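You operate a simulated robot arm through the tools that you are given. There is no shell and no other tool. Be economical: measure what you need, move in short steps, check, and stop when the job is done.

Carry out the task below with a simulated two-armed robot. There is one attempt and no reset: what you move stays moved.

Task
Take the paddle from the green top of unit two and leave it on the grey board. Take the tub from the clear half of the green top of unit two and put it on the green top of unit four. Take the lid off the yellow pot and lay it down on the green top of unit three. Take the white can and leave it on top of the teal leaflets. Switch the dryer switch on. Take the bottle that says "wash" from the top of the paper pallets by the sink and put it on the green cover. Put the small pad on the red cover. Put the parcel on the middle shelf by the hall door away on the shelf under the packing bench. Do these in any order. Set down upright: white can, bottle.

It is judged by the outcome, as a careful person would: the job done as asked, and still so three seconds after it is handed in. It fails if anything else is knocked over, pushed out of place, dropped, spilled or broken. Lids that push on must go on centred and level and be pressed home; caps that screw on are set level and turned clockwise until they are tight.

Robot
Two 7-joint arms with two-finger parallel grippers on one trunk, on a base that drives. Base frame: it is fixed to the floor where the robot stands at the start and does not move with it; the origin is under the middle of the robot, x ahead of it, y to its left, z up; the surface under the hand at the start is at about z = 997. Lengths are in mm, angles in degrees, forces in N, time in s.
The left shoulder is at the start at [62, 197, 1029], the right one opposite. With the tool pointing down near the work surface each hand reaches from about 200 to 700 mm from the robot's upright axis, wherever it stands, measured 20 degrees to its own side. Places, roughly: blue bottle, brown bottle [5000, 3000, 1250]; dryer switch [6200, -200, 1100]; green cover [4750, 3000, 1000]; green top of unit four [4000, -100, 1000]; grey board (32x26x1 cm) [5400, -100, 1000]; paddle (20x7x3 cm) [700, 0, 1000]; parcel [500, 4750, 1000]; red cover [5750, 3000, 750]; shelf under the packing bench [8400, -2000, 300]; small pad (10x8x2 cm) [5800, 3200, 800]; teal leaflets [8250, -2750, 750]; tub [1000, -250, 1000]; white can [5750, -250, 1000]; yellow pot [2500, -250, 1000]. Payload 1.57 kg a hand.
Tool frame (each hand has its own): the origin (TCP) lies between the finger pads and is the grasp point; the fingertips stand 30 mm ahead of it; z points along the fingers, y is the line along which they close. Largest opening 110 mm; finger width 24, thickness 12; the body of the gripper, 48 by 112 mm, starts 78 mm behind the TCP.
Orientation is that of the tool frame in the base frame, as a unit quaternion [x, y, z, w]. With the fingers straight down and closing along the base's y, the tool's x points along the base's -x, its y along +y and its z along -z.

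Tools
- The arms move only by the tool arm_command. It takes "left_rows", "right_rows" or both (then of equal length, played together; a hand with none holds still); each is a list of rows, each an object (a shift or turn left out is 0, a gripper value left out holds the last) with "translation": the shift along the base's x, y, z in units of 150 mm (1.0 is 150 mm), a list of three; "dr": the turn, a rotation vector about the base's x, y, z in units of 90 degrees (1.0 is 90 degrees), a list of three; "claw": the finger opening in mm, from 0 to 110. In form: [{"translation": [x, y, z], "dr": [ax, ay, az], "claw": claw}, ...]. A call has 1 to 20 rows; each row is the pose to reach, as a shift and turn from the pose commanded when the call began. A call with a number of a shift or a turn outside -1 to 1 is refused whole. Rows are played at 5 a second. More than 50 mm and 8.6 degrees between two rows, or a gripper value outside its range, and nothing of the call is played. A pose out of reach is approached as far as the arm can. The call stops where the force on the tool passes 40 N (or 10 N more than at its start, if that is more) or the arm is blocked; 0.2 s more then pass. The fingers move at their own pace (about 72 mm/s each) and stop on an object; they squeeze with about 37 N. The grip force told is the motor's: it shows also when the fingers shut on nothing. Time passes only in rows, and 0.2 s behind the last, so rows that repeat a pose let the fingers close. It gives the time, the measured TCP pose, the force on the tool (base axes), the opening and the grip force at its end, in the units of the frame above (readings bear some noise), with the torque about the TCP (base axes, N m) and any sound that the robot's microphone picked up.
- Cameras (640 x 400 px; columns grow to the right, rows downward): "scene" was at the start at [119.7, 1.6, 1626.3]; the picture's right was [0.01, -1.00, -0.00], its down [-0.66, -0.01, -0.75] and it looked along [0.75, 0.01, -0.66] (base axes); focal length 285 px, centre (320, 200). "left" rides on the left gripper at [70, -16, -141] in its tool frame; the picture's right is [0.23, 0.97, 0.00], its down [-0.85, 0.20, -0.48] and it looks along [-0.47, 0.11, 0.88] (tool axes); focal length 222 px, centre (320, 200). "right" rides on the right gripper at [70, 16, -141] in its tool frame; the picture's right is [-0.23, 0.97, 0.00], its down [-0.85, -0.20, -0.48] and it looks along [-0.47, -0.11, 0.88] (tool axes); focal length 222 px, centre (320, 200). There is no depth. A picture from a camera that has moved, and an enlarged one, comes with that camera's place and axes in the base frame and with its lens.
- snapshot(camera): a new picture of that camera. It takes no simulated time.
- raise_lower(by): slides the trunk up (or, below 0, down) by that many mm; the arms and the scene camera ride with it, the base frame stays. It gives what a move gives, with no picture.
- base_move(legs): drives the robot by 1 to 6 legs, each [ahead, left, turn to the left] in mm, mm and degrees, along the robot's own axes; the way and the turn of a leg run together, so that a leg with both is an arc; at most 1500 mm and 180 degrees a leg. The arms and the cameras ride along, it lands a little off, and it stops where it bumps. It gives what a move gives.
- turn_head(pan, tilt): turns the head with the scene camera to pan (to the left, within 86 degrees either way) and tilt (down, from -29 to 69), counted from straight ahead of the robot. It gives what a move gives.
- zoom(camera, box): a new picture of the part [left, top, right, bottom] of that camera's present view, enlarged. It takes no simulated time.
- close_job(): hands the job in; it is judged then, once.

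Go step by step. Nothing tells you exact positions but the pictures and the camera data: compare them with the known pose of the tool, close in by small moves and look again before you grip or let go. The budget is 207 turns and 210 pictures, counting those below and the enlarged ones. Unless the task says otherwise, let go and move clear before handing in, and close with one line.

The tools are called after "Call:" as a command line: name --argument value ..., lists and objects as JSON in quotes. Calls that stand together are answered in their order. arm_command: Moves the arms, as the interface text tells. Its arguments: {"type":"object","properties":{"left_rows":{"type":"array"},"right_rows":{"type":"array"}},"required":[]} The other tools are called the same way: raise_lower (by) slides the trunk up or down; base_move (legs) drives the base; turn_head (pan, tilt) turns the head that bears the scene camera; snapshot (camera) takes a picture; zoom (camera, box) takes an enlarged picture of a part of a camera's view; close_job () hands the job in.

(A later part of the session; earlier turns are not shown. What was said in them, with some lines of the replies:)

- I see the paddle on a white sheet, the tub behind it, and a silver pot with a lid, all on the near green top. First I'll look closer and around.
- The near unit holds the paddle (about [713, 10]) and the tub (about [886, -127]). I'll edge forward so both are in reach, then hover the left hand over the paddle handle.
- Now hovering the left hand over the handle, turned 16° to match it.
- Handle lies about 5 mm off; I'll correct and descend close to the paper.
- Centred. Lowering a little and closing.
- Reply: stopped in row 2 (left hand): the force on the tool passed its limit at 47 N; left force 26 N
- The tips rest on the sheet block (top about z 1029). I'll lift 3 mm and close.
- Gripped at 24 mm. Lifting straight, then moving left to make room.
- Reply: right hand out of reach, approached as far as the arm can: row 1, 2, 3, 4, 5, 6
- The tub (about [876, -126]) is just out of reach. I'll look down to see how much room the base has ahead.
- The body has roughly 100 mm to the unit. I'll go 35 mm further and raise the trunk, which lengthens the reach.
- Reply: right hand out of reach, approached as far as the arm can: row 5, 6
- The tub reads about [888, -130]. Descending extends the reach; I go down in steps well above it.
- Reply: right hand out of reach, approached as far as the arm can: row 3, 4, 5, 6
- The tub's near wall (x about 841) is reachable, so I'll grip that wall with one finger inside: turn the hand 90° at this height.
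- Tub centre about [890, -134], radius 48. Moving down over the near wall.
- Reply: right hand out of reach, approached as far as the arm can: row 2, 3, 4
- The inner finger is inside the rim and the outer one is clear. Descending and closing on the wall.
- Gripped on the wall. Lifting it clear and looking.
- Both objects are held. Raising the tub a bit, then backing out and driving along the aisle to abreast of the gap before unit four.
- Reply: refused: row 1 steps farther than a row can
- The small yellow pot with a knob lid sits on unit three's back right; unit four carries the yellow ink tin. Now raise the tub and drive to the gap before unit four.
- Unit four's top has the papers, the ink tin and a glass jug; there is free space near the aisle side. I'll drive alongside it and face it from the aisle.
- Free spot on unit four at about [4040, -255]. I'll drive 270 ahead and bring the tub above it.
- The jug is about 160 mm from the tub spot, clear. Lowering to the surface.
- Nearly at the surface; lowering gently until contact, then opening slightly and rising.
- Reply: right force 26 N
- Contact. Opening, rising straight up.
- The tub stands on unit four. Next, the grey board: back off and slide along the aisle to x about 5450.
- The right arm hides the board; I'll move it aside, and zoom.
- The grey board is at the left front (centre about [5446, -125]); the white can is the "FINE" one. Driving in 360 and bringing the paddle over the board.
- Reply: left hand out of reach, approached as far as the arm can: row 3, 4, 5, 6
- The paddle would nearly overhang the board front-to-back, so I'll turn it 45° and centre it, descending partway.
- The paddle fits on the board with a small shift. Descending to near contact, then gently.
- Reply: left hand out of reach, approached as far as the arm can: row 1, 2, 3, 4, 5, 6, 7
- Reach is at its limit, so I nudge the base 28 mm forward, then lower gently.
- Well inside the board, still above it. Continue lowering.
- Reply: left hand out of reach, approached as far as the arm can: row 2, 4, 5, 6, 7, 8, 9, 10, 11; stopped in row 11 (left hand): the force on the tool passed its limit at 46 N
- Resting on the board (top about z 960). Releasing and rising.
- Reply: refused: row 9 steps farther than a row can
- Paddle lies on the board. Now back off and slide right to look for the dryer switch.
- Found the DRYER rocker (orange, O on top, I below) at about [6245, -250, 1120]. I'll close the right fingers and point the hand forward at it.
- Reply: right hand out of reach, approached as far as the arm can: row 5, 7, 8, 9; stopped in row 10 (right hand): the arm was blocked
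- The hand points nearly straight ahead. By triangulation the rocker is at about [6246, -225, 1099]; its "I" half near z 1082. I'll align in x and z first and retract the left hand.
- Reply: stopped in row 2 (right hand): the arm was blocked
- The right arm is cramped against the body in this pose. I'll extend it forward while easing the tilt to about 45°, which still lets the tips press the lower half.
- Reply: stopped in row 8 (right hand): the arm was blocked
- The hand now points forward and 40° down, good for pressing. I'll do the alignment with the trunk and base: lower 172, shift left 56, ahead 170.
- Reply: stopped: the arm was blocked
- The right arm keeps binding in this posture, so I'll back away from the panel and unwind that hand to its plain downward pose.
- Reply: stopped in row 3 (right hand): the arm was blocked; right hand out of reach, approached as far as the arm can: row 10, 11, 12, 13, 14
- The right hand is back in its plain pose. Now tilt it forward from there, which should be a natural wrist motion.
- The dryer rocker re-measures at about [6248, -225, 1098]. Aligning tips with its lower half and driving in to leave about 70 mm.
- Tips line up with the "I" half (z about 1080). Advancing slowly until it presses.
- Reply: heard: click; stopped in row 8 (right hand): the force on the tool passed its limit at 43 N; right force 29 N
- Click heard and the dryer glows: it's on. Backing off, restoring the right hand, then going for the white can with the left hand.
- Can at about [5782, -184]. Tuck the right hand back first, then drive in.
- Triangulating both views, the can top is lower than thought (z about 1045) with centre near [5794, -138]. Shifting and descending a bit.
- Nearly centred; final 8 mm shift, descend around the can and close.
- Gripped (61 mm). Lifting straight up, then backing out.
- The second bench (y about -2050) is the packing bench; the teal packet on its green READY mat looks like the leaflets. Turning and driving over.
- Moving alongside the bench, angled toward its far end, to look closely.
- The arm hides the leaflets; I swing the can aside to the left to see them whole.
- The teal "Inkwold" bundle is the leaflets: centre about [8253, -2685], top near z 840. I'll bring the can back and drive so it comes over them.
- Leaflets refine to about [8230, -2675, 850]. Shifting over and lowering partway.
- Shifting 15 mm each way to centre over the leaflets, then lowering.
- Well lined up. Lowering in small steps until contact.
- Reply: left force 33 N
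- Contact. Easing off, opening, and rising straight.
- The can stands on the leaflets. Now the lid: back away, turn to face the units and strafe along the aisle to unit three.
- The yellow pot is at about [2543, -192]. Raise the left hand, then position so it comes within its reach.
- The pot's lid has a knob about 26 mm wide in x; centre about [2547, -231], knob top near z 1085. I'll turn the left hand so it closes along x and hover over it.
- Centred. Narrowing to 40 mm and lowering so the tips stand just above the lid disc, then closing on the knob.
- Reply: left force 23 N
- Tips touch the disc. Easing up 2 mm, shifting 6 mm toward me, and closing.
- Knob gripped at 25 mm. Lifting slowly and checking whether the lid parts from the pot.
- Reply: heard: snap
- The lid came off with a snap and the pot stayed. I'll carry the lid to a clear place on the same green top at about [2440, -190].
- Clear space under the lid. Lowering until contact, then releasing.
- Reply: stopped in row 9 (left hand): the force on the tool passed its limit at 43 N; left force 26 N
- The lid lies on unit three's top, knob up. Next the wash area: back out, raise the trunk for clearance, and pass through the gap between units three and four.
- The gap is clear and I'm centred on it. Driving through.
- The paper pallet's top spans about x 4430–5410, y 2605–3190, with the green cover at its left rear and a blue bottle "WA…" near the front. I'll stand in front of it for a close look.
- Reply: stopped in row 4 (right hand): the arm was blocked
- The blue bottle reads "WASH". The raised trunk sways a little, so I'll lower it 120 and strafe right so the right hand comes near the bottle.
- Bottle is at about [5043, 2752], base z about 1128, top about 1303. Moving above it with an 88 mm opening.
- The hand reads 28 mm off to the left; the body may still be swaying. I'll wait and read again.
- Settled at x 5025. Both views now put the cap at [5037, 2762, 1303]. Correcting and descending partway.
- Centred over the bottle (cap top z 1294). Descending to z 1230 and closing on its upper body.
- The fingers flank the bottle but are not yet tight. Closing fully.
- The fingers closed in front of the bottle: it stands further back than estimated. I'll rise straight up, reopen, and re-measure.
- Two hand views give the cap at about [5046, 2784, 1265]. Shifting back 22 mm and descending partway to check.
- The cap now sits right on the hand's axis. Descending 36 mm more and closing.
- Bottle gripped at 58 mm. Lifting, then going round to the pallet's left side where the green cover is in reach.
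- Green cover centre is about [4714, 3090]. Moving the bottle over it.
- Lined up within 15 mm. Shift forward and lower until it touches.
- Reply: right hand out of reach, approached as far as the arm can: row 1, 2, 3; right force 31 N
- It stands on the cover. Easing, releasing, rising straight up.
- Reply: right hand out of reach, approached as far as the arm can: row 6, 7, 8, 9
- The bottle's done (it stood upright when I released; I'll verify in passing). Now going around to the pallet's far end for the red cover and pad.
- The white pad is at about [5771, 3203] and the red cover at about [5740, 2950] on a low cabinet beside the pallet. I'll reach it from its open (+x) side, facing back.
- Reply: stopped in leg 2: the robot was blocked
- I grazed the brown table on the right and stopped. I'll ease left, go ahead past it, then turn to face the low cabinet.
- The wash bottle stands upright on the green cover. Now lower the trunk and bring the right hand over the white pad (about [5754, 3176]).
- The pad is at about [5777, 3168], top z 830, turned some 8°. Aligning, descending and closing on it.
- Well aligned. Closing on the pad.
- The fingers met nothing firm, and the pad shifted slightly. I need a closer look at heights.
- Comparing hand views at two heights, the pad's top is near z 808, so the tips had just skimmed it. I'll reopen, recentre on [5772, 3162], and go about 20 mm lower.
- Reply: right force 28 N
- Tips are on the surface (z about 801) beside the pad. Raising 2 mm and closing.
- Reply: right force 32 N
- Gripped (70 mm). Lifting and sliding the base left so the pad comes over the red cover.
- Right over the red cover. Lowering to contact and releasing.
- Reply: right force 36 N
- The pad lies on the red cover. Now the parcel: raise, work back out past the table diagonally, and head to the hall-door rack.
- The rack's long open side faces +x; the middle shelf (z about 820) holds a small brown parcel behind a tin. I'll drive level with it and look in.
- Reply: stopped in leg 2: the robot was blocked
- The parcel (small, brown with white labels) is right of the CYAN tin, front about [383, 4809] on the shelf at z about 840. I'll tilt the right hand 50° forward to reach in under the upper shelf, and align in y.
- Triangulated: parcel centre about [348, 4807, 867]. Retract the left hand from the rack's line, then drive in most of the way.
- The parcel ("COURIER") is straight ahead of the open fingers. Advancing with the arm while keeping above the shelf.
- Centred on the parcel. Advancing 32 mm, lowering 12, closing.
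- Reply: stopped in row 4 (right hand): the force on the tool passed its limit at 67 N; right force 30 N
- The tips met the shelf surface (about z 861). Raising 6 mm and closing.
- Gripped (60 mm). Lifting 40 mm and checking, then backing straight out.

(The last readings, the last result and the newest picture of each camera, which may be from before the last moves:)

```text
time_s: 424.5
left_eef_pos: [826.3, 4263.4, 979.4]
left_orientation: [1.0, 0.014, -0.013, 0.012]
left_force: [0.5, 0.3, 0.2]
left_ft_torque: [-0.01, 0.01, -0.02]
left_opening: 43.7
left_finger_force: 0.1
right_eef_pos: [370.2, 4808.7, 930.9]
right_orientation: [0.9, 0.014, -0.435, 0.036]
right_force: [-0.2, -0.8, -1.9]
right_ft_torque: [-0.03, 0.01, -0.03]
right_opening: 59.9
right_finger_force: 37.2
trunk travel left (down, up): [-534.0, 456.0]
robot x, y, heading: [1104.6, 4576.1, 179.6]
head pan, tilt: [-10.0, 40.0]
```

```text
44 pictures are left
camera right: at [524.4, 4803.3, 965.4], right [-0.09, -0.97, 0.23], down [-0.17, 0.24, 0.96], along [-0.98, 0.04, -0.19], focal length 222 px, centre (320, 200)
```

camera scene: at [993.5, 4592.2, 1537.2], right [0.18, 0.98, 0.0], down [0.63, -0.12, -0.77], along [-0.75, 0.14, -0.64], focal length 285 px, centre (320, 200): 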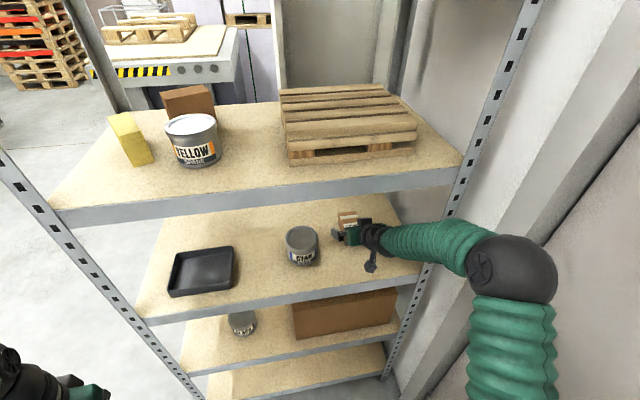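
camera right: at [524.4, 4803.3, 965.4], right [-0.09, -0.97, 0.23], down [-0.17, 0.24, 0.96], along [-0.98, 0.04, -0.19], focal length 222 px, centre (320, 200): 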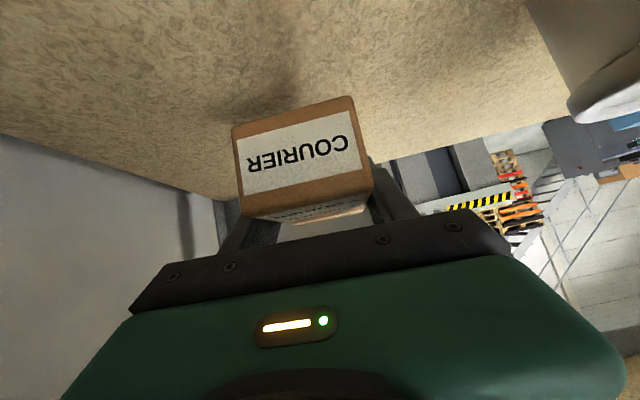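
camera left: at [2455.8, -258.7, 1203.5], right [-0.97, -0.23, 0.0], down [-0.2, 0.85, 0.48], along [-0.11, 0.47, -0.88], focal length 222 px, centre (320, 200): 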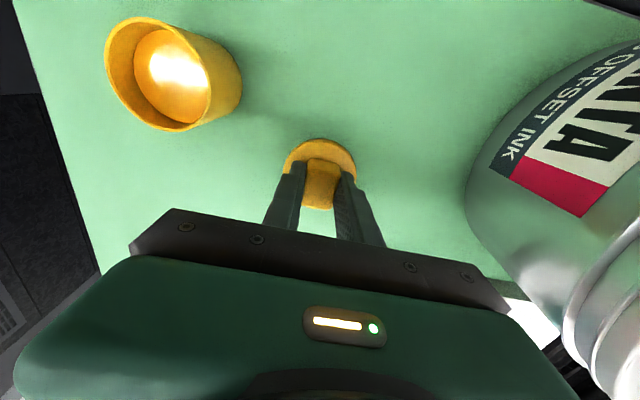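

The parcel is held level. Backing out of the rack, then tuck the arm inward and raise the trunk for the drive.

Call:
base_move --legs '[[-620, 0, 0]]'

Call:
arm_command --right_rows '[{"translation": [0.2, -0.2, 0]}, {"translation": [0.4, -0.4, 0]}, {"translation": [0.6, -0.6, 0]}, {"translation": [0.7, -0.8, 0]}, {"translation": [0.7, -0.8, 0]}]'

Call:
raise_lower --by 380

Call:
base_move --legs '[[0, 0, 90], [1500, 0, 0], [850, 0, 0], [0, 1440, 0]]'

Call:
turn_head --pan 0 --tilt 30

Call:
snapshot --camera "scene"

```text
time_s: 427.9
left_eef_pos: [1444.8, 4257.6, 979.6]
left_orientation: [1.0, 0.014, -0.012, 0.011]
left_force: [-0.6, -0.9, 1.1]
left_ft_torque: [0.0, 0.02, -0.03]
left_opening: 43.7
left_finger_force: 0.1
right_eef_pos: [989.8, 4804.7, 932.4]
right_orientation: [0.9, 0.013, -0.435, 0.036]
right_force: [-0.3, -0.4, -2.3]
right_ft_torque: [0.0, 0.02, -0.03]
right_opening: 59.9
right_finger_force: 36.8
trunk travel left (down, up): [-534.0, 456.0]
robot x, y, heading: [1726.3, 4566.0, 179.6]
head pan, tilt: [-10.0, 40.0]
```

```text
time_s: 429.1
left_eef_pos: [1445.5, 4256.8, 979.3]
left_orientation: [1.0, 0.012, -0.014, 0.011]
left_force: [-0.3, 0.2, 0.8]
left_ft_torque: [-0.04, 0.01, -0.02]
left_opening: 43.8
left_finger_force: 0.1
right_eef_pos: [1094.9, 4683.7, 933.1]
right_orientation: [0.899, 0.013, -0.435, 0.035]
right_force: [0.2, -0.3, -1.9]
right_ft_torque: [0.01, 0.03, 0.0]
right_opening: 60.0
right_finger_force: 36.8
trunk travel left (down, up): [-534.0, 456.0]
robot x, y, heading: [1729.0, 4568.8, 179.5]
head pan, tilt: [-10.0, 40.0]
```

```text
time_s: 432.8
left_eef_pos: [1445.6, 4256.3, 1359.0]
left_orientation: [1.0, 0.013, -0.014, 0.011]
left_force: [0.4, 0.1, 0.5]
left_ft_torque: [0.01, 0.0, -0.03]
left_opening: 44.2
left_finger_force: 0.1
right_eef_pos: [1093.9, 4683.8, 1312.2]
right_orientation: [0.9, 0.014, -0.435, 0.035]
right_force: [-0.2, -0.3, -2.7]
right_ft_torque: [0.03, 0.04, 0.01]
right_opening: 59.8
right_finger_force: 37.2
trunk travel left (down, up): [-914.0, 76.0]
robot x, y, heading: [1729.3, 4568.2, 179.3]
head pan, tilt: [-10.0, 40.0]
```

```text
time_s: 455.0
left_eef_pos: [3443.0, 1912.3, 1358.9]
left_orientation: [0.697, 0.717, -0.002, 0.018]
left_force: [0.0, 0.4, 0.2]
left_ft_torque: [-0.02, 0.01, -0.01]
left_opening: 44.0
left_finger_force: 0.1
right_eef_pos: [3017.5, 1560.9, 1312.9]
right_orientation: [0.626, 0.646, -0.281, 0.334]
right_force: [-0.2, -0.4, -1.8]
right_ft_torque: [0.0, -0.01, 0.03]
right_opening: 60.1
right_finger_force: 37.4
trunk travel left (down, up): [-914.0, 76.0]
robot x, y, heading: [3131.8, 2194.7, -90.4]
head pan, tilt: [-10.0, 40.0]
```

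```text
time_s: 455.7
left_eef_pos: [3444.3, 1912.5, 1360.1]
left_orientation: [0.697, 0.717, -0.002, 0.017]
left_force: [-0.1, 0.4, 0.0]
left_ft_torque: [-0.02, 0.01, 0.01]
left_opening: 44.1
left_finger_force: 0.1
right_eef_pos: [3017.6, 1561.0, 1312.1]
right_orientation: [0.626, 0.646, -0.283, 0.333]
right_force: [0.3, -0.3, -2.3]
right_ft_torque: [-0.02, -0.05, -0.01]
right_opening: 59.7
right_finger_force: 36.8
trunk travel left (down, up): [-914.0, 76.0]
robot x, y, heading: [3131.7, 2195.4, -90.6]
head pan, tilt: [0.0, 30.0]
```

```text
43 pictures are left
camera scene: at [3134.0, 2071.7, 1932.4], right [-1.0, 0.01, 0.0], down [0.0, 0.5, -0.86], along [-0.01, -0.86, -0.5], focal length 285 px, centre (320, 200)
```

scene: 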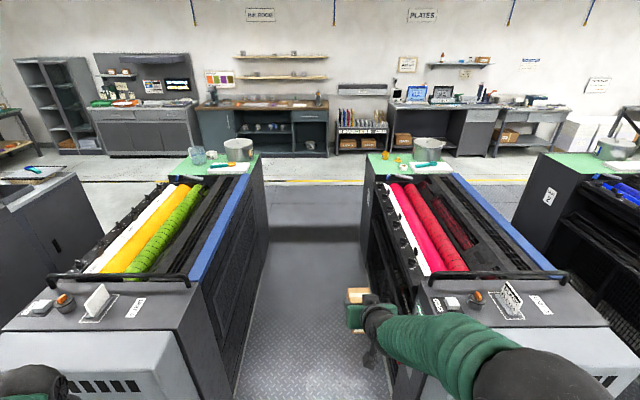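

The gap is nearly centred ahead; I'll shift 45 left, raise fully, and drive through to the aisle.

Call:
raise_lower --by 72

Call:
base_move --legs '[[0, 47, 0.5], [1500, 0, 0], [1500, 0, 0], [420, 0, 0]]'

```text
time_s: 456.8
left_eef_pos: [3445.6, 1912.3, 1432.4]
left_orientation: [0.697, 0.717, -0.002, 0.017]
left_force: [-0.7, 0.2, 0.0]
left_ft_torque: [0.01, -0.01, -0.01]
left_opening: 43.6
left_finger_force: 0.1
right_eef_pos: [3018.2, 1561.5, 1384.6]
right_orientation: [0.626, 0.646, -0.282, 0.333]
right_force: [-0.3, 0.1, -2.1]
right_ft_torque: [-0.04, 0.0, -0.02]
right_opening: 59.7
right_finger_force: 37.4
trunk travel left (down, up): [-986.0, 4.0]
robot x, y, heading: [3130.8, 2193.7, -90.8]
head pan, tilt: [0.0, 30.0]
```

```text
time_s: 474.0
left_eef_pos: [3491.4, -1508.3, 1432.7]
left_orientation: [0.692, 0.722, -0.004, 0.019]
left_force: [-1.1, 0.3, 1.0]
left_ft_torque: [0.01, 0.03, 0.02]
left_opening: 43.9
left_finger_force: 0.1
right_eef_pos: [3069.6, -1865.3, 1387.0]
right_orientation: [0.621, 0.649, -0.282, 0.337]
right_force: [0.5, 0.0, -2.1]
right_ft_torque: [-0.03, -0.03, 0.0]
right_opening: 59.9
right_finger_force: 37.7
trunk travel left (down, up): [-986.0, 4.0]
robot x, y, heading: [3171.4, -1234.5, -90.0]
head pan, tilt: [0.0, 30.0]
```

Through. Turn to face +x and drive along the aisle to the packing bench.

Call:
base_move --legs '[[0, 0, 90], [1500, 0, 0], [1500, 0, 0], [1050, 0, 0], [0, -830, 0]]'

Call:
raise_lower --by -400

Call:
turn_head --pan 0 --tilt 30

Call:
snapshot --camera "scene"

```text
time_s: 501.3
left_eef_pos: [7483.9, -1762.4, 1430.4]
left_orientation: [-0.016, 1.0, 0.009, 0.014]
left_force: [1.3, 0.0, -0.1]
left_ft_torque: [-0.01, -0.01, 0.01]
left_opening: 43.8
left_finger_force: 0.1
right_eef_pos: [7836.9, -2188.9, 1387.1]
right_orientation: [-0.016, 0.899, 0.035, 0.436]
right_force: [-0.5, 0.2, -1.5]
right_ft_torque: [-0.02, 0.0, -0.01]
right_opening: 59.5
right_finger_force: 37.1
trunk travel left (down, up): [-986.0, 4.0]
robot x, y, heading: [7203.8, -2082.0, -0.4]
head pan, tilt: [0.0, 30.0]
```

```text
time_s: 505.1
left_eef_pos: [7482.6, -1768.1, 1032.7]
left_orientation: [-0.015, 1.0, 0.011, 0.014]
left_force: [0.3, 0.2, -0.9]
left_ft_torque: [-0.02, 0.02, -0.03]
left_opening: 44.1
left_finger_force: 0.0
right_eef_pos: [7835.3, -2193.7, 985.3]
right_orientation: [-0.015, 0.899, 0.036, 0.436]
right_force: [-0.2, -0.4, -2.5]
right_ft_torque: [-0.01, 0.0, -0.01]
right_opening: 59.7
right_finger_force: 37.2
trunk travel left (down, up): [-586.0, 404.0]
robot x, y, heading: [7203.0, -2079.3, -0.1]
head pan, tilt: [0.0, 30.0]
```

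```text
time_s: 505.7
left_eef_pos: [7482.0, -1768.4, 1031.1]
left_orientation: [-0.015, 1.0, 0.01, 0.014]
left_force: [0.3, -0.3, 0.6]
left_ft_torque: [-0.02, 0.01, 0.02]
left_opening: 44.1
left_finger_force: 0.1
right_eef_pos: [7834.9, -2193.9, 985.8]
right_orientation: [-0.016, 0.899, 0.036, 0.436]
right_force: [-0.8, -1.3, -1.8]
right_ft_torque: [-0.01, -0.02, 0.02]
right_opening: 59.7
right_finger_force: 36.8
trunk travel left (down, up): [-586.0, 404.0]
robot x, y, heading: [7203.1, -2082.3, -0.3]
head pan, tilt: [0.0, 30.0]
```

```text
42 pictures are left
camera scene: at [7328.8, -2080.2, 1604.5], right [-0.01, -1.0, 0.0], down [-0.5, 0.0, -0.87], along [0.87, -0.01, -0.5], focal length 285 px, centre (320, 200)
```

scene: 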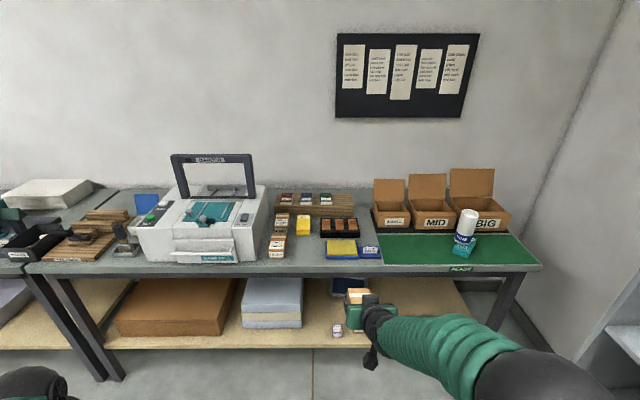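

The can still stands on the leaflets. Lower the trunk to look under the bench at the shelf.

Call:
raise_lower --by -520

Call:
turn_head --pan -5 --tilt 25

Call:
snapshot --camera "scene"

Call:
snapshot --camera "right"

```text
refused: -520 is not a number from -400 to 400
```

```text
time_s: 506.4
left_eef_pos: [7482.5, -1769.3, 1032.5]
left_orientation: [-0.016, 1.0, 0.011, 0.015]
left_force: [-0.2, -0.4, -0.2]
left_ft_torque: [0.0, -0.02, -0.02]
left_opening: 44.1
left_finger_force: 0.1
right_eef_pos: [7834.9, -2194.4, 986.9]
right_orientation: [-0.015, 0.899, 0.036, 0.435]
right_force: [0.9, 0.0, -2.1]
right_ft_torque: [-0.1, -0.03, 0.01]
right_opening: 60.0
right_finger_force: 36.0
trunk travel left (down, up): [-586.0, 404.0]
robot x, y, heading: [7203.2, -2080.7, -0.3]
head pan, tilt: [-5.0, 25.0]
```

```text
41 pictures are left
camera scene: at [7330.1, -2088.2, 1612.5], right [-0.09, -1.0, 0.0], down [-0.42, 0.04, -0.91], along [0.9, -0.09, -0.42], focal length 285 px, centre (320, 200)
```

scene: 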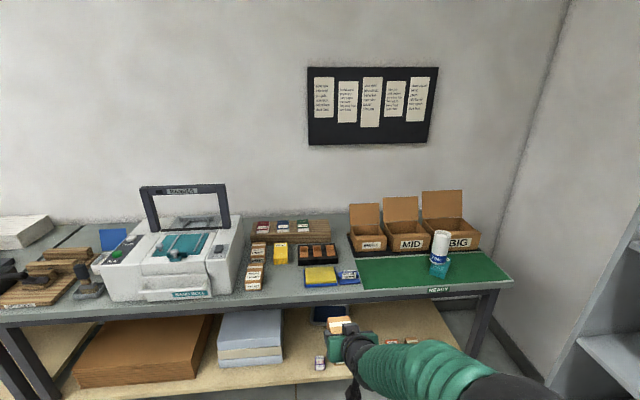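

```text
40 pictures are left
camera right: at [7680.0, -2188.7, 1019.0], right [0.08, 0.97, 0.23], down [0.17, -0.24, 0.96], along [0.98, -0.04, -0.18], focal length 222 px, centre (320, 200)
```

right: 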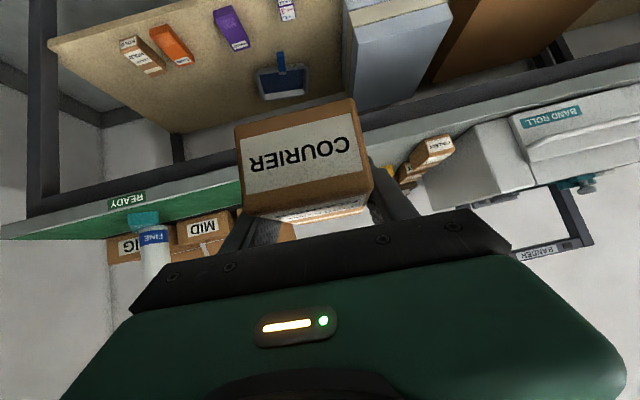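

From the hand camera the shelf under the bench has a free gap between the purple and orange packets at about y -2460. Lowering the trunk and strafing to line up with it.

Call:
raise_lower --by -400

Call:
raise_lower --by -150

Call:
base_move --legs '[[0, -266, 0], [200, 0, 0]]'

Call:
turn_head --pan -5 --tilt 35

Call:
snapshot --camera "right"

Call:
snapshot --camera "scene"

```text
time_s: 510.2
left_eef_pos: [7481.6, -1768.7, 632.6]
left_orientation: [-0.014, 1.0, 0.01, 0.014]
left_force: [0.7, -0.8, -0.4]
left_ft_torque: [0.01, 0.0, -0.03]
left_opening: 44.0
left_finger_force: 0.1
right_eef_pos: [7834.6, -2193.5, 585.9]
right_orientation: [-0.015, 0.899, 0.036, 0.437]
right_force: [0.2, 0.0, -1.1]
right_ft_torque: [0.0, -0.01, -0.01]
right_opening: 59.8
right_finger_force: 37.0
trunk travel left (down, up): [-186.0, 804.0]
robot x, y, heading: [7203.4, -2084.5, -0.5]
head pan, tilt: [-5.0, 25.0]
```

```text
time_s: 512.0
left_eef_pos: [7482.0, -1769.2, 482.5]
left_orientation: [-0.015, 1.0, 0.011, 0.015]
left_force: [0.2, -1.0, 0.2]
left_ft_torque: [0.01, 0.02, 0.03]
left_opening: 43.9
left_finger_force: 0.0
right_eef_pos: [7833.2, -2194.4, 437.3]
right_orientation: [-0.015, 0.899, 0.036, 0.436]
right_force: [-0.4, 0.3, -2.3]
right_ft_torque: [-0.02, 0.01, 0.0]
right_opening: 59.8
right_finger_force: 37.4
trunk travel left (down, up): [-36.0, 954.0]
robot x, y, heading: [7204.8, -2080.3, -0.2]
head pan, tilt: [-5.0, 25.0]
```

```text
time_s: 515.1
left_eef_pos: [7683.6, -2036.1, 482.8]
left_orientation: [-0.015, 1.0, 0.011, 0.015]
left_force: [-0.7, -0.3, -0.9]
left_ft_torque: [0.01, -0.02, 0.02]
left_opening: 43.6
left_finger_force: 0.1
right_eef_pos: [8034.9, -2463.2, 436.0]
right_orientation: [-0.014, 0.899, 0.035, 0.436]
right_force: [0.0, 0.7, -2.9]
right_ft_torque: [0.06, 0.01, 0.02]
right_opening: 59.9
right_finger_force: 36.7
trunk travel left (down, up): [-36.0, 954.0]
robot x, y, heading: [7407.2, -2349.4, -0.7]
head pan, tilt: [-5.0, 25.0]
```

```text
time_s: 515.8
left_eef_pos: [7681.8, -2038.4, 482.9]
left_orientation: [-0.015, 1.0, 0.011, 0.015]
left_force: [-0.5, -0.4, -0.5]
left_ft_torque: [0.02, -0.01, -0.01]
left_opening: 43.7
left_finger_force: 0.0
right_eef_pos: [8033.8, -2463.8, 436.2]
right_orientation: [-0.014, 0.899, 0.035, 0.436]
right_force: [-0.2, 0.2, -2.7]
right_ft_torque: [0.01, 0.04, 0.02]
right_opening: 59.8
right_finger_force: 37.0
trunk travel left (down, up): [-36.0, 954.0]
robot x, y, heading: [7405.3, -2350.0, -0.7]
head pan, tilt: [-5.0, 35.0]
```

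```text
39 pictures are left
camera right: at [7879.9, -2458.1, 469.2], right [0.08, 0.97, 0.23], down [0.17, -0.24, 0.96], along [0.98, -0.04, -0.18], focal length 222 px, centre (320, 200)
```

right: 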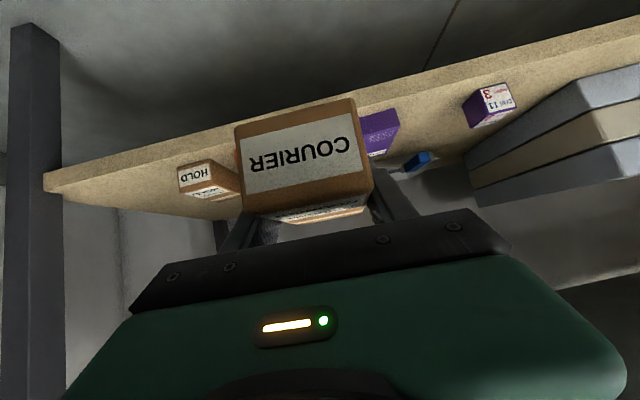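

```text
38 pictures are left
camera scene: at [7526.0, -2357.0, 1046.8], right [-0.1, -1.0, 0.0], down [-0.57, 0.05, -0.82], along [0.81, -0.08, -0.57], focal length 285 px, centre (320, 200)
```

scene: 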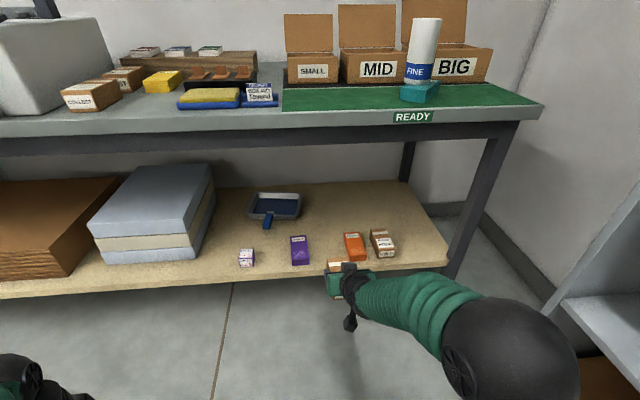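

Shelf and gap are clear in both views: gap centre y about -2453. Driving in with the parcel held above the packets.

Call:
arm_command --right_rows '[{"translation": [0, 0.05, 0]}, {"translation": [0, 0.1, 0]}, {"translation": [0, 0.1, 0]}]'

Call:
base_move --legs '[[300, 0, 0.5]]'

Call:
raise_lower --by -32

Call:
turn_head --pan -8 --tilt 50

Call:
snapshot --camera "right"

Call:
snapshot --camera "scene"

```text
time_s: 516.6
left_eef_pos: [7682.2, -2038.6, 482.1]
left_orientation: [-0.015, 1.0, 0.011, 0.015]
left_force: [-0.1, -0.5, 0.5]
left_ft_torque: [0.01, 0.0, 0.01]
left_opening: 43.8
left_finger_force: 0.1
right_eef_pos: [8035.2, -2447.8, 436.9]
right_orientation: [-0.014, 0.899, 0.035, 0.436]
right_force: [-0.1, 0.5, -2.7]
right_ft_torque: [0.0, 0.02, -0.02]
right_opening: 59.7
right_finger_force: 37.2
trunk travel left (down, up): [-36.0, 954.0]
robot x, y, heading: [7404.7, -2348.0, -0.4]
head pan, tilt: [-5.0, 35.0]
```

```text
time_s: 518.6
left_eef_pos: [7978.0, -2035.1, 482.1]
left_orientation: [-0.02, 1.0, 0.01, 0.015]
left_force: [-1.1, -0.2, -0.3]
left_ft_torque: [-0.01, 0.0, 0.01]
left_opening: 44.0
left_finger_force: 0.0
right_eef_pos: [8333.3, -2442.7, 436.6]
right_orientation: [-0.021, 0.899, 0.039, 0.435]
right_force: [0.2, 0.6, -2.5]
right_ft_torque: [0.0, -0.04, -0.01]
right_opening: 59.9
right_finger_force: 36.9
trunk travel left (down, up): [-36.0, 954.0]
robot x, y, heading: [7703.0, -2350.8, 0.0]
head pan, tilt: [-5.0, 35.0]
```

```text
time_s: 519.4
left_eef_pos: [7976.2, -2034.3, 451.2]
left_orientation: [-0.02, 1.0, 0.011, 0.015]
left_force: [0.0, -0.4, -0.2]
left_ft_torque: [-0.03, -0.01, 0.0]
left_opening: 44.0
left_finger_force: 0.1
right_eef_pos: [8332.5, -2442.9, 405.1]
right_orientation: [-0.02, 0.899, 0.038, 0.436]
right_force: [0.5, -0.3, -2.6]
right_ft_torque: [0.02, -0.05, -0.02]
right_opening: 59.8
right_finger_force: 37.4
trunk travel left (down, up): [-4.0, 986.0]
robot x, y, heading: [7701.7, -2352.8, 0.3]
head pan, tilt: [-5.0, 35.0]
```

```text
time_s: 520.2
left_eef_pos: [7976.2, -2035.2, 451.2]
left_orientation: [-0.02, 1.0, 0.011, 0.015]
left_force: [-0.3, -0.3, 0.3]
left_ft_torque: [-0.06, -0.01, 0.01]
left_opening: 44.0
left_finger_force: 0.1
right_eef_pos: [8333.5, -2442.6, 405.0]
right_orientation: [-0.02, 0.899, 0.038, 0.436]
right_force: [-0.2, 0.1, -2.0]
right_ft_torque: [0.01, 0.0, 0.0]
right_opening: 59.4
right_finger_force: 37.1
trunk travel left (down, up): [-4.0, 986.0]
robot x, y, heading: [7700.6, -2349.2, 0.3]
head pan, tilt: [-8.0, 50.0]
```

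```text
37 pictures are left
camera right: at [8178.1, -2438.6, 437.8], right [0.07, 0.97, 0.23], down [0.17, -0.24, 0.96], along [0.98, -0.03, -0.18], focal length 222 px, centre (320, 200)
```

right: 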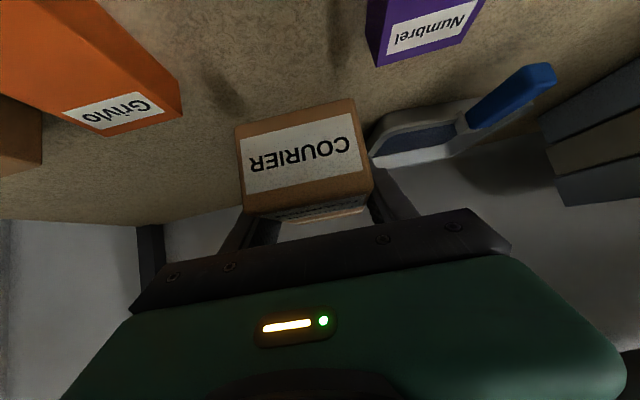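

```text
36 pictures are left
camera scene: at [7812.1, -2359.5, 993.1], right [-0.14, -0.99, 0.0], down [-0.76, 0.1, -0.64], along [0.64, -0.09, -0.77], focal length 285 px, centre (320, 200)
```

scene: 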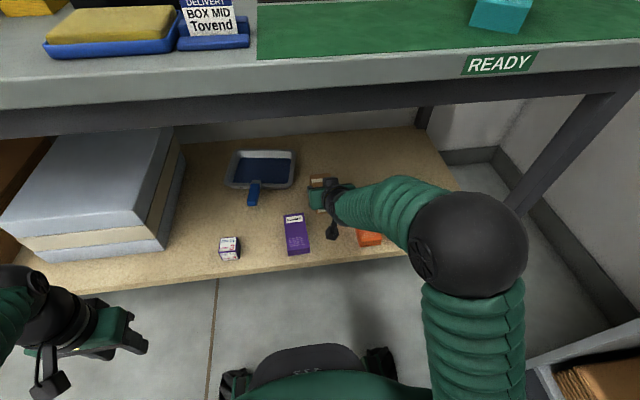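

Shifting 18 mm toward the gap's middle and 40 mm deeper, then lowering carefully to the shelf.

Call:
arm_command --right_rows '[{"translation": [0.1, -0.12, 0]}, {"translation": [0.27, -0.12, 0]}, {"translation": [0.27, -0.12, -0.15]}, {"translation": [0.27, -0.12, -0.3]}, {"translation": [0.27, -0.12, -0.35]}, {"translation": [0.27, -0.12, -0.35]}]'

Call:
snapshot --camera "right"

Call:
zoom --camera "scene" --box '[200, 120, 440, 290]'

```text
time_s: 521.6
left_eef_pos: [7976.6, -2034.6, 450.7]
left_orientation: [-0.02, 1.0, 0.011, 0.016]
left_force: [-1.0, 0.4, 0.8]
left_ft_torque: [-0.01, 0.02, 0.02]
left_opening: 44.1
left_finger_force: 0.1
right_eef_pos: [8372.8, -2461.2, 351.7]
right_orientation: [-0.019, 0.899, 0.038, 0.436]
right_force: [0.2, -0.5, -2.4]
right_ft_torque: [0.0, 0.01, 0.01]
right_opening: 59.9
right_finger_force: 36.9
trunk travel left (down, up): [-4.0, 986.0]
robot x, y, heading: [7700.3, -2350.4, 0.2]
head pan, tilt: [-8.0, 50.0]
```

```text
35 pictures are left
camera right: at [8218.0, -2456.7, 385.4], right [0.07, 0.97, 0.23], down [0.17, -0.24, 0.96], along [0.98, -0.03, -0.18], focal length 222 px, centre (320, 200)
```

right: 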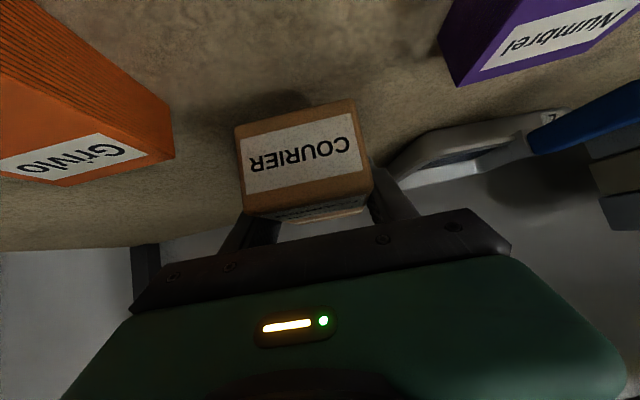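

```text
2.35 times, centred on (320, 205) of scene
camera zoom: at [7812.3, -2359.6, 993.0], right [-0.14, -0.99, 0.0], down [-0.76, 0.1, -0.64], along [0.64, -0.09, -0.77], focal length 670 px, centre (320, 188)
```

zoom: 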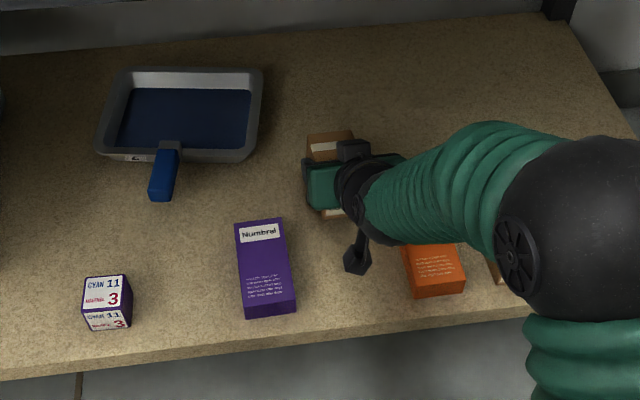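

Clear of everything. Final slow lowering until contact.

Call:
arm_command --right_rows '[{"translation": [0, 0, -0.05]}, {"translation": [0, 0, -0.09]}, {"translation": [0, 0, -0.12]}, {"translation": [0, 0, -0.15]}, {"translation": [0, 0, -0.18]}, {"translation": [0, 0, -0.21]}, {"translation": [0, 0, -0.24]}, {"translation": [0, 0, -0.27]}, {"translation": [0, 0, -0.3]}]'

Call:
snapshot --camera "right"

```text
time_s: 523.2
left_eef_pos: [7975.0, -2034.2, 451.6]
left_orientation: [-0.02, 1.0, 0.011, 0.016]
left_force: [-0.6, 0.2, -0.8]
left_ft_torque: [0.02, 0.02, -0.02]
left_opening: 43.9
left_finger_force: 0.0
right_eef_pos: [8378.4, -2458.3, 329.5]
right_orientation: [-0.021, 0.893, 0.039, 0.447]
right_force: [0.2, 0.6, 18.2]
right_ft_torque: [-0.62, 0.87, 0.01]
right_opening: 59.8
right_finger_force: 37.1
trunk travel left (down, up): [-4.0, 986.0]
robot x, y, heading: [7699.7, -2352.6, 0.4]
head pan, tilt: [-8.0, 50.0]
stopped in row 7 (right hand): the force on the tool passed its limit at 42 N (the readings are from after the stop); the commanded pose is now the measured one
```

```text
33 pictures are left
camera right: at [8222.3, -2456.1, 357.9], right [0.07, 0.97, 0.23], down [0.14, -0.24, 0.96], along [0.99, -0.03, -0.16], focal length 222 px, centre (320, 200)
```

right: 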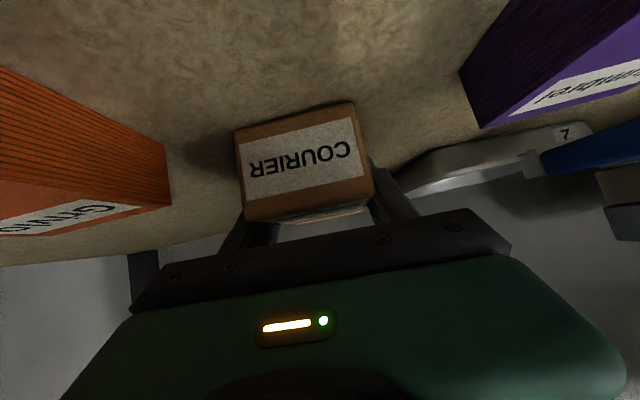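

Resting on the shelf. Releasing and withdrawing up and back along the fingers' direction.

Call:
arm_command --right_rows '[{"translation": [0, 0, 0.01]}, {"translation": [0, 0, 0.015], "claw": 82}, {"translation": [0, 0, 0.015]}, {"translation": [0, 0, 0.03]}, {"translation": [-0.1, 0, 0.18]}, {"translation": [-0.3, 0, 0.36]}, {"translation": [-0.5, 0, 0.54]}, {"translation": [-0.7, 0, 0.7]}, {"translation": [-0.9, 0, 0.75]}]'

Call:
snapshot --camera "right"

```text
time_s: 525.2
left_eef_pos: [7976.8, -2034.6, 451.0]
left_orientation: [-0.019, 1.0, 0.011, 0.016]
left_force: [0.3, -0.6, 0.2]
left_ft_torque: [-0.03, 0.02, -0.05]
left_opening: 43.9
left_finger_force: 0.0
right_eef_pos: [8242.5, -2461.0, 436.6]
right_orientation: [-0.02, 0.895, 0.039, 0.443]
right_force: [-0.1, 0.0, -0.2]
right_ft_torque: [-0.05, -0.03, 0.0]
right_opening: 82.0
right_finger_force: 0.0
trunk travel left (down, up): [-4.0, 986.0]
robot x, y, heading: [7699.6, -2350.5, 0.3]
head pan, tilt: [-8.0, 50.0]
```

```text
32 pictures are left
camera right: at [8086.4, -2457.1, 467.4], right [0.07, 0.97, 0.23], down [0.16, -0.24, 0.96], along [0.99, -0.03, -0.17], focal length 222 px, centre (320, 200)
```

right: 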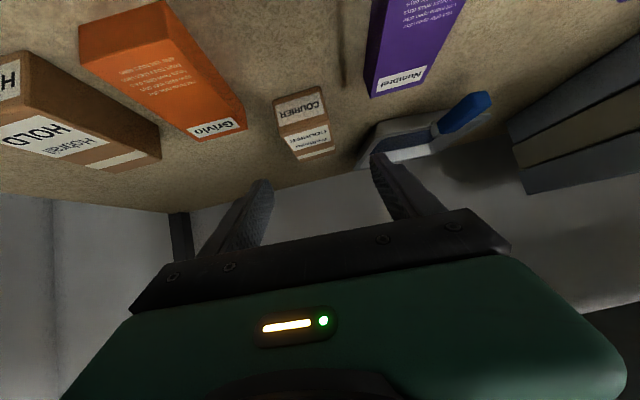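

The parcel sits on the shelf, packets untouched. Backing away for a last look.

Call:
base_move --legs '[[-500, 0, 0]]'

Call:
turn_head --pan -5 --tilt 25

Call:
snapshot --camera "scene"

```text
time_s: 528.1
left_eef_pos: [7476.5, -2036.5, 451.3]
left_orientation: [-0.021, 1.0, 0.011, 0.015]
left_force: [-0.3, -0.7, 0.4]
left_ft_torque: [0.0, -0.01, 0.03]
left_opening: 43.9
left_finger_force: 0.0
right_eef_pos: [7741.7, -2460.7, 437.4]
right_orientation: [-0.02, 0.896, 0.04, 0.442]
right_force: [-0.9, 0.0, 0.4]
right_ft_torque: [0.05, 0.03, -0.01]
right_opening: 82.1
right_finger_force: 0.1
trunk travel left (down, up): [-4.0, 986.0]
robot x, y, heading: [7203.1, -2353.4, 0.3]
head pan, tilt: [-8.0, 50.0]
```

```text
time_s: 529.0
left_eef_pos: [7475.8, -2036.0, 450.4]
left_orientation: [-0.021, 1.0, 0.011, 0.016]
left_force: [-0.2, -0.3, -0.3]
left_ft_torque: [-0.01, 0.02, -0.03]
left_opening: 44.0
left_finger_force: 0.1
right_eef_pos: [7742.0, -2461.2, 436.2]
right_orientation: [-0.02, 0.896, 0.039, 0.442]
right_force: [-0.9, 0.4, -0.1]
right_ft_torque: [-0.02, -0.03, 0.01]
right_opening: 81.9
right_finger_force: 0.0
trunk travel left (down, up): [-4.0, 986.0]
robot x, y, heading: [7202.0, -2351.5, 0.4]
head pan, tilt: [-5.0, 25.0]
```

```text
31 pictures are left
camera scene: at [7326.4, -2358.5, 1030.5], right [-0.08, -1.0, 0.0], down [-0.42, 0.03, -0.91], along [0.9, -0.08, -0.42], focal length 285 px, centre (320, 200)
```

scene: 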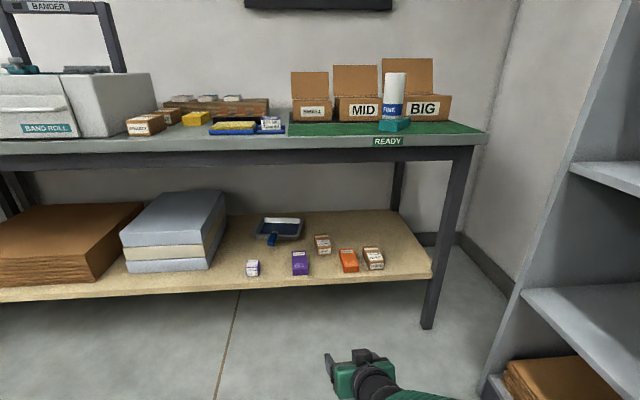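

The parcel is on the shelf under the bench and the can stands on the leaflets. Every task is done and both hands are clear, so I'm handing in.

Call:
close_job

```text
The job is handed in.
```

All eight tasks are done and the job is handed in; on the way to the red cover the robot's base touched the brown table beside the delivery machine and stopped, and I did not check whether the table moved.
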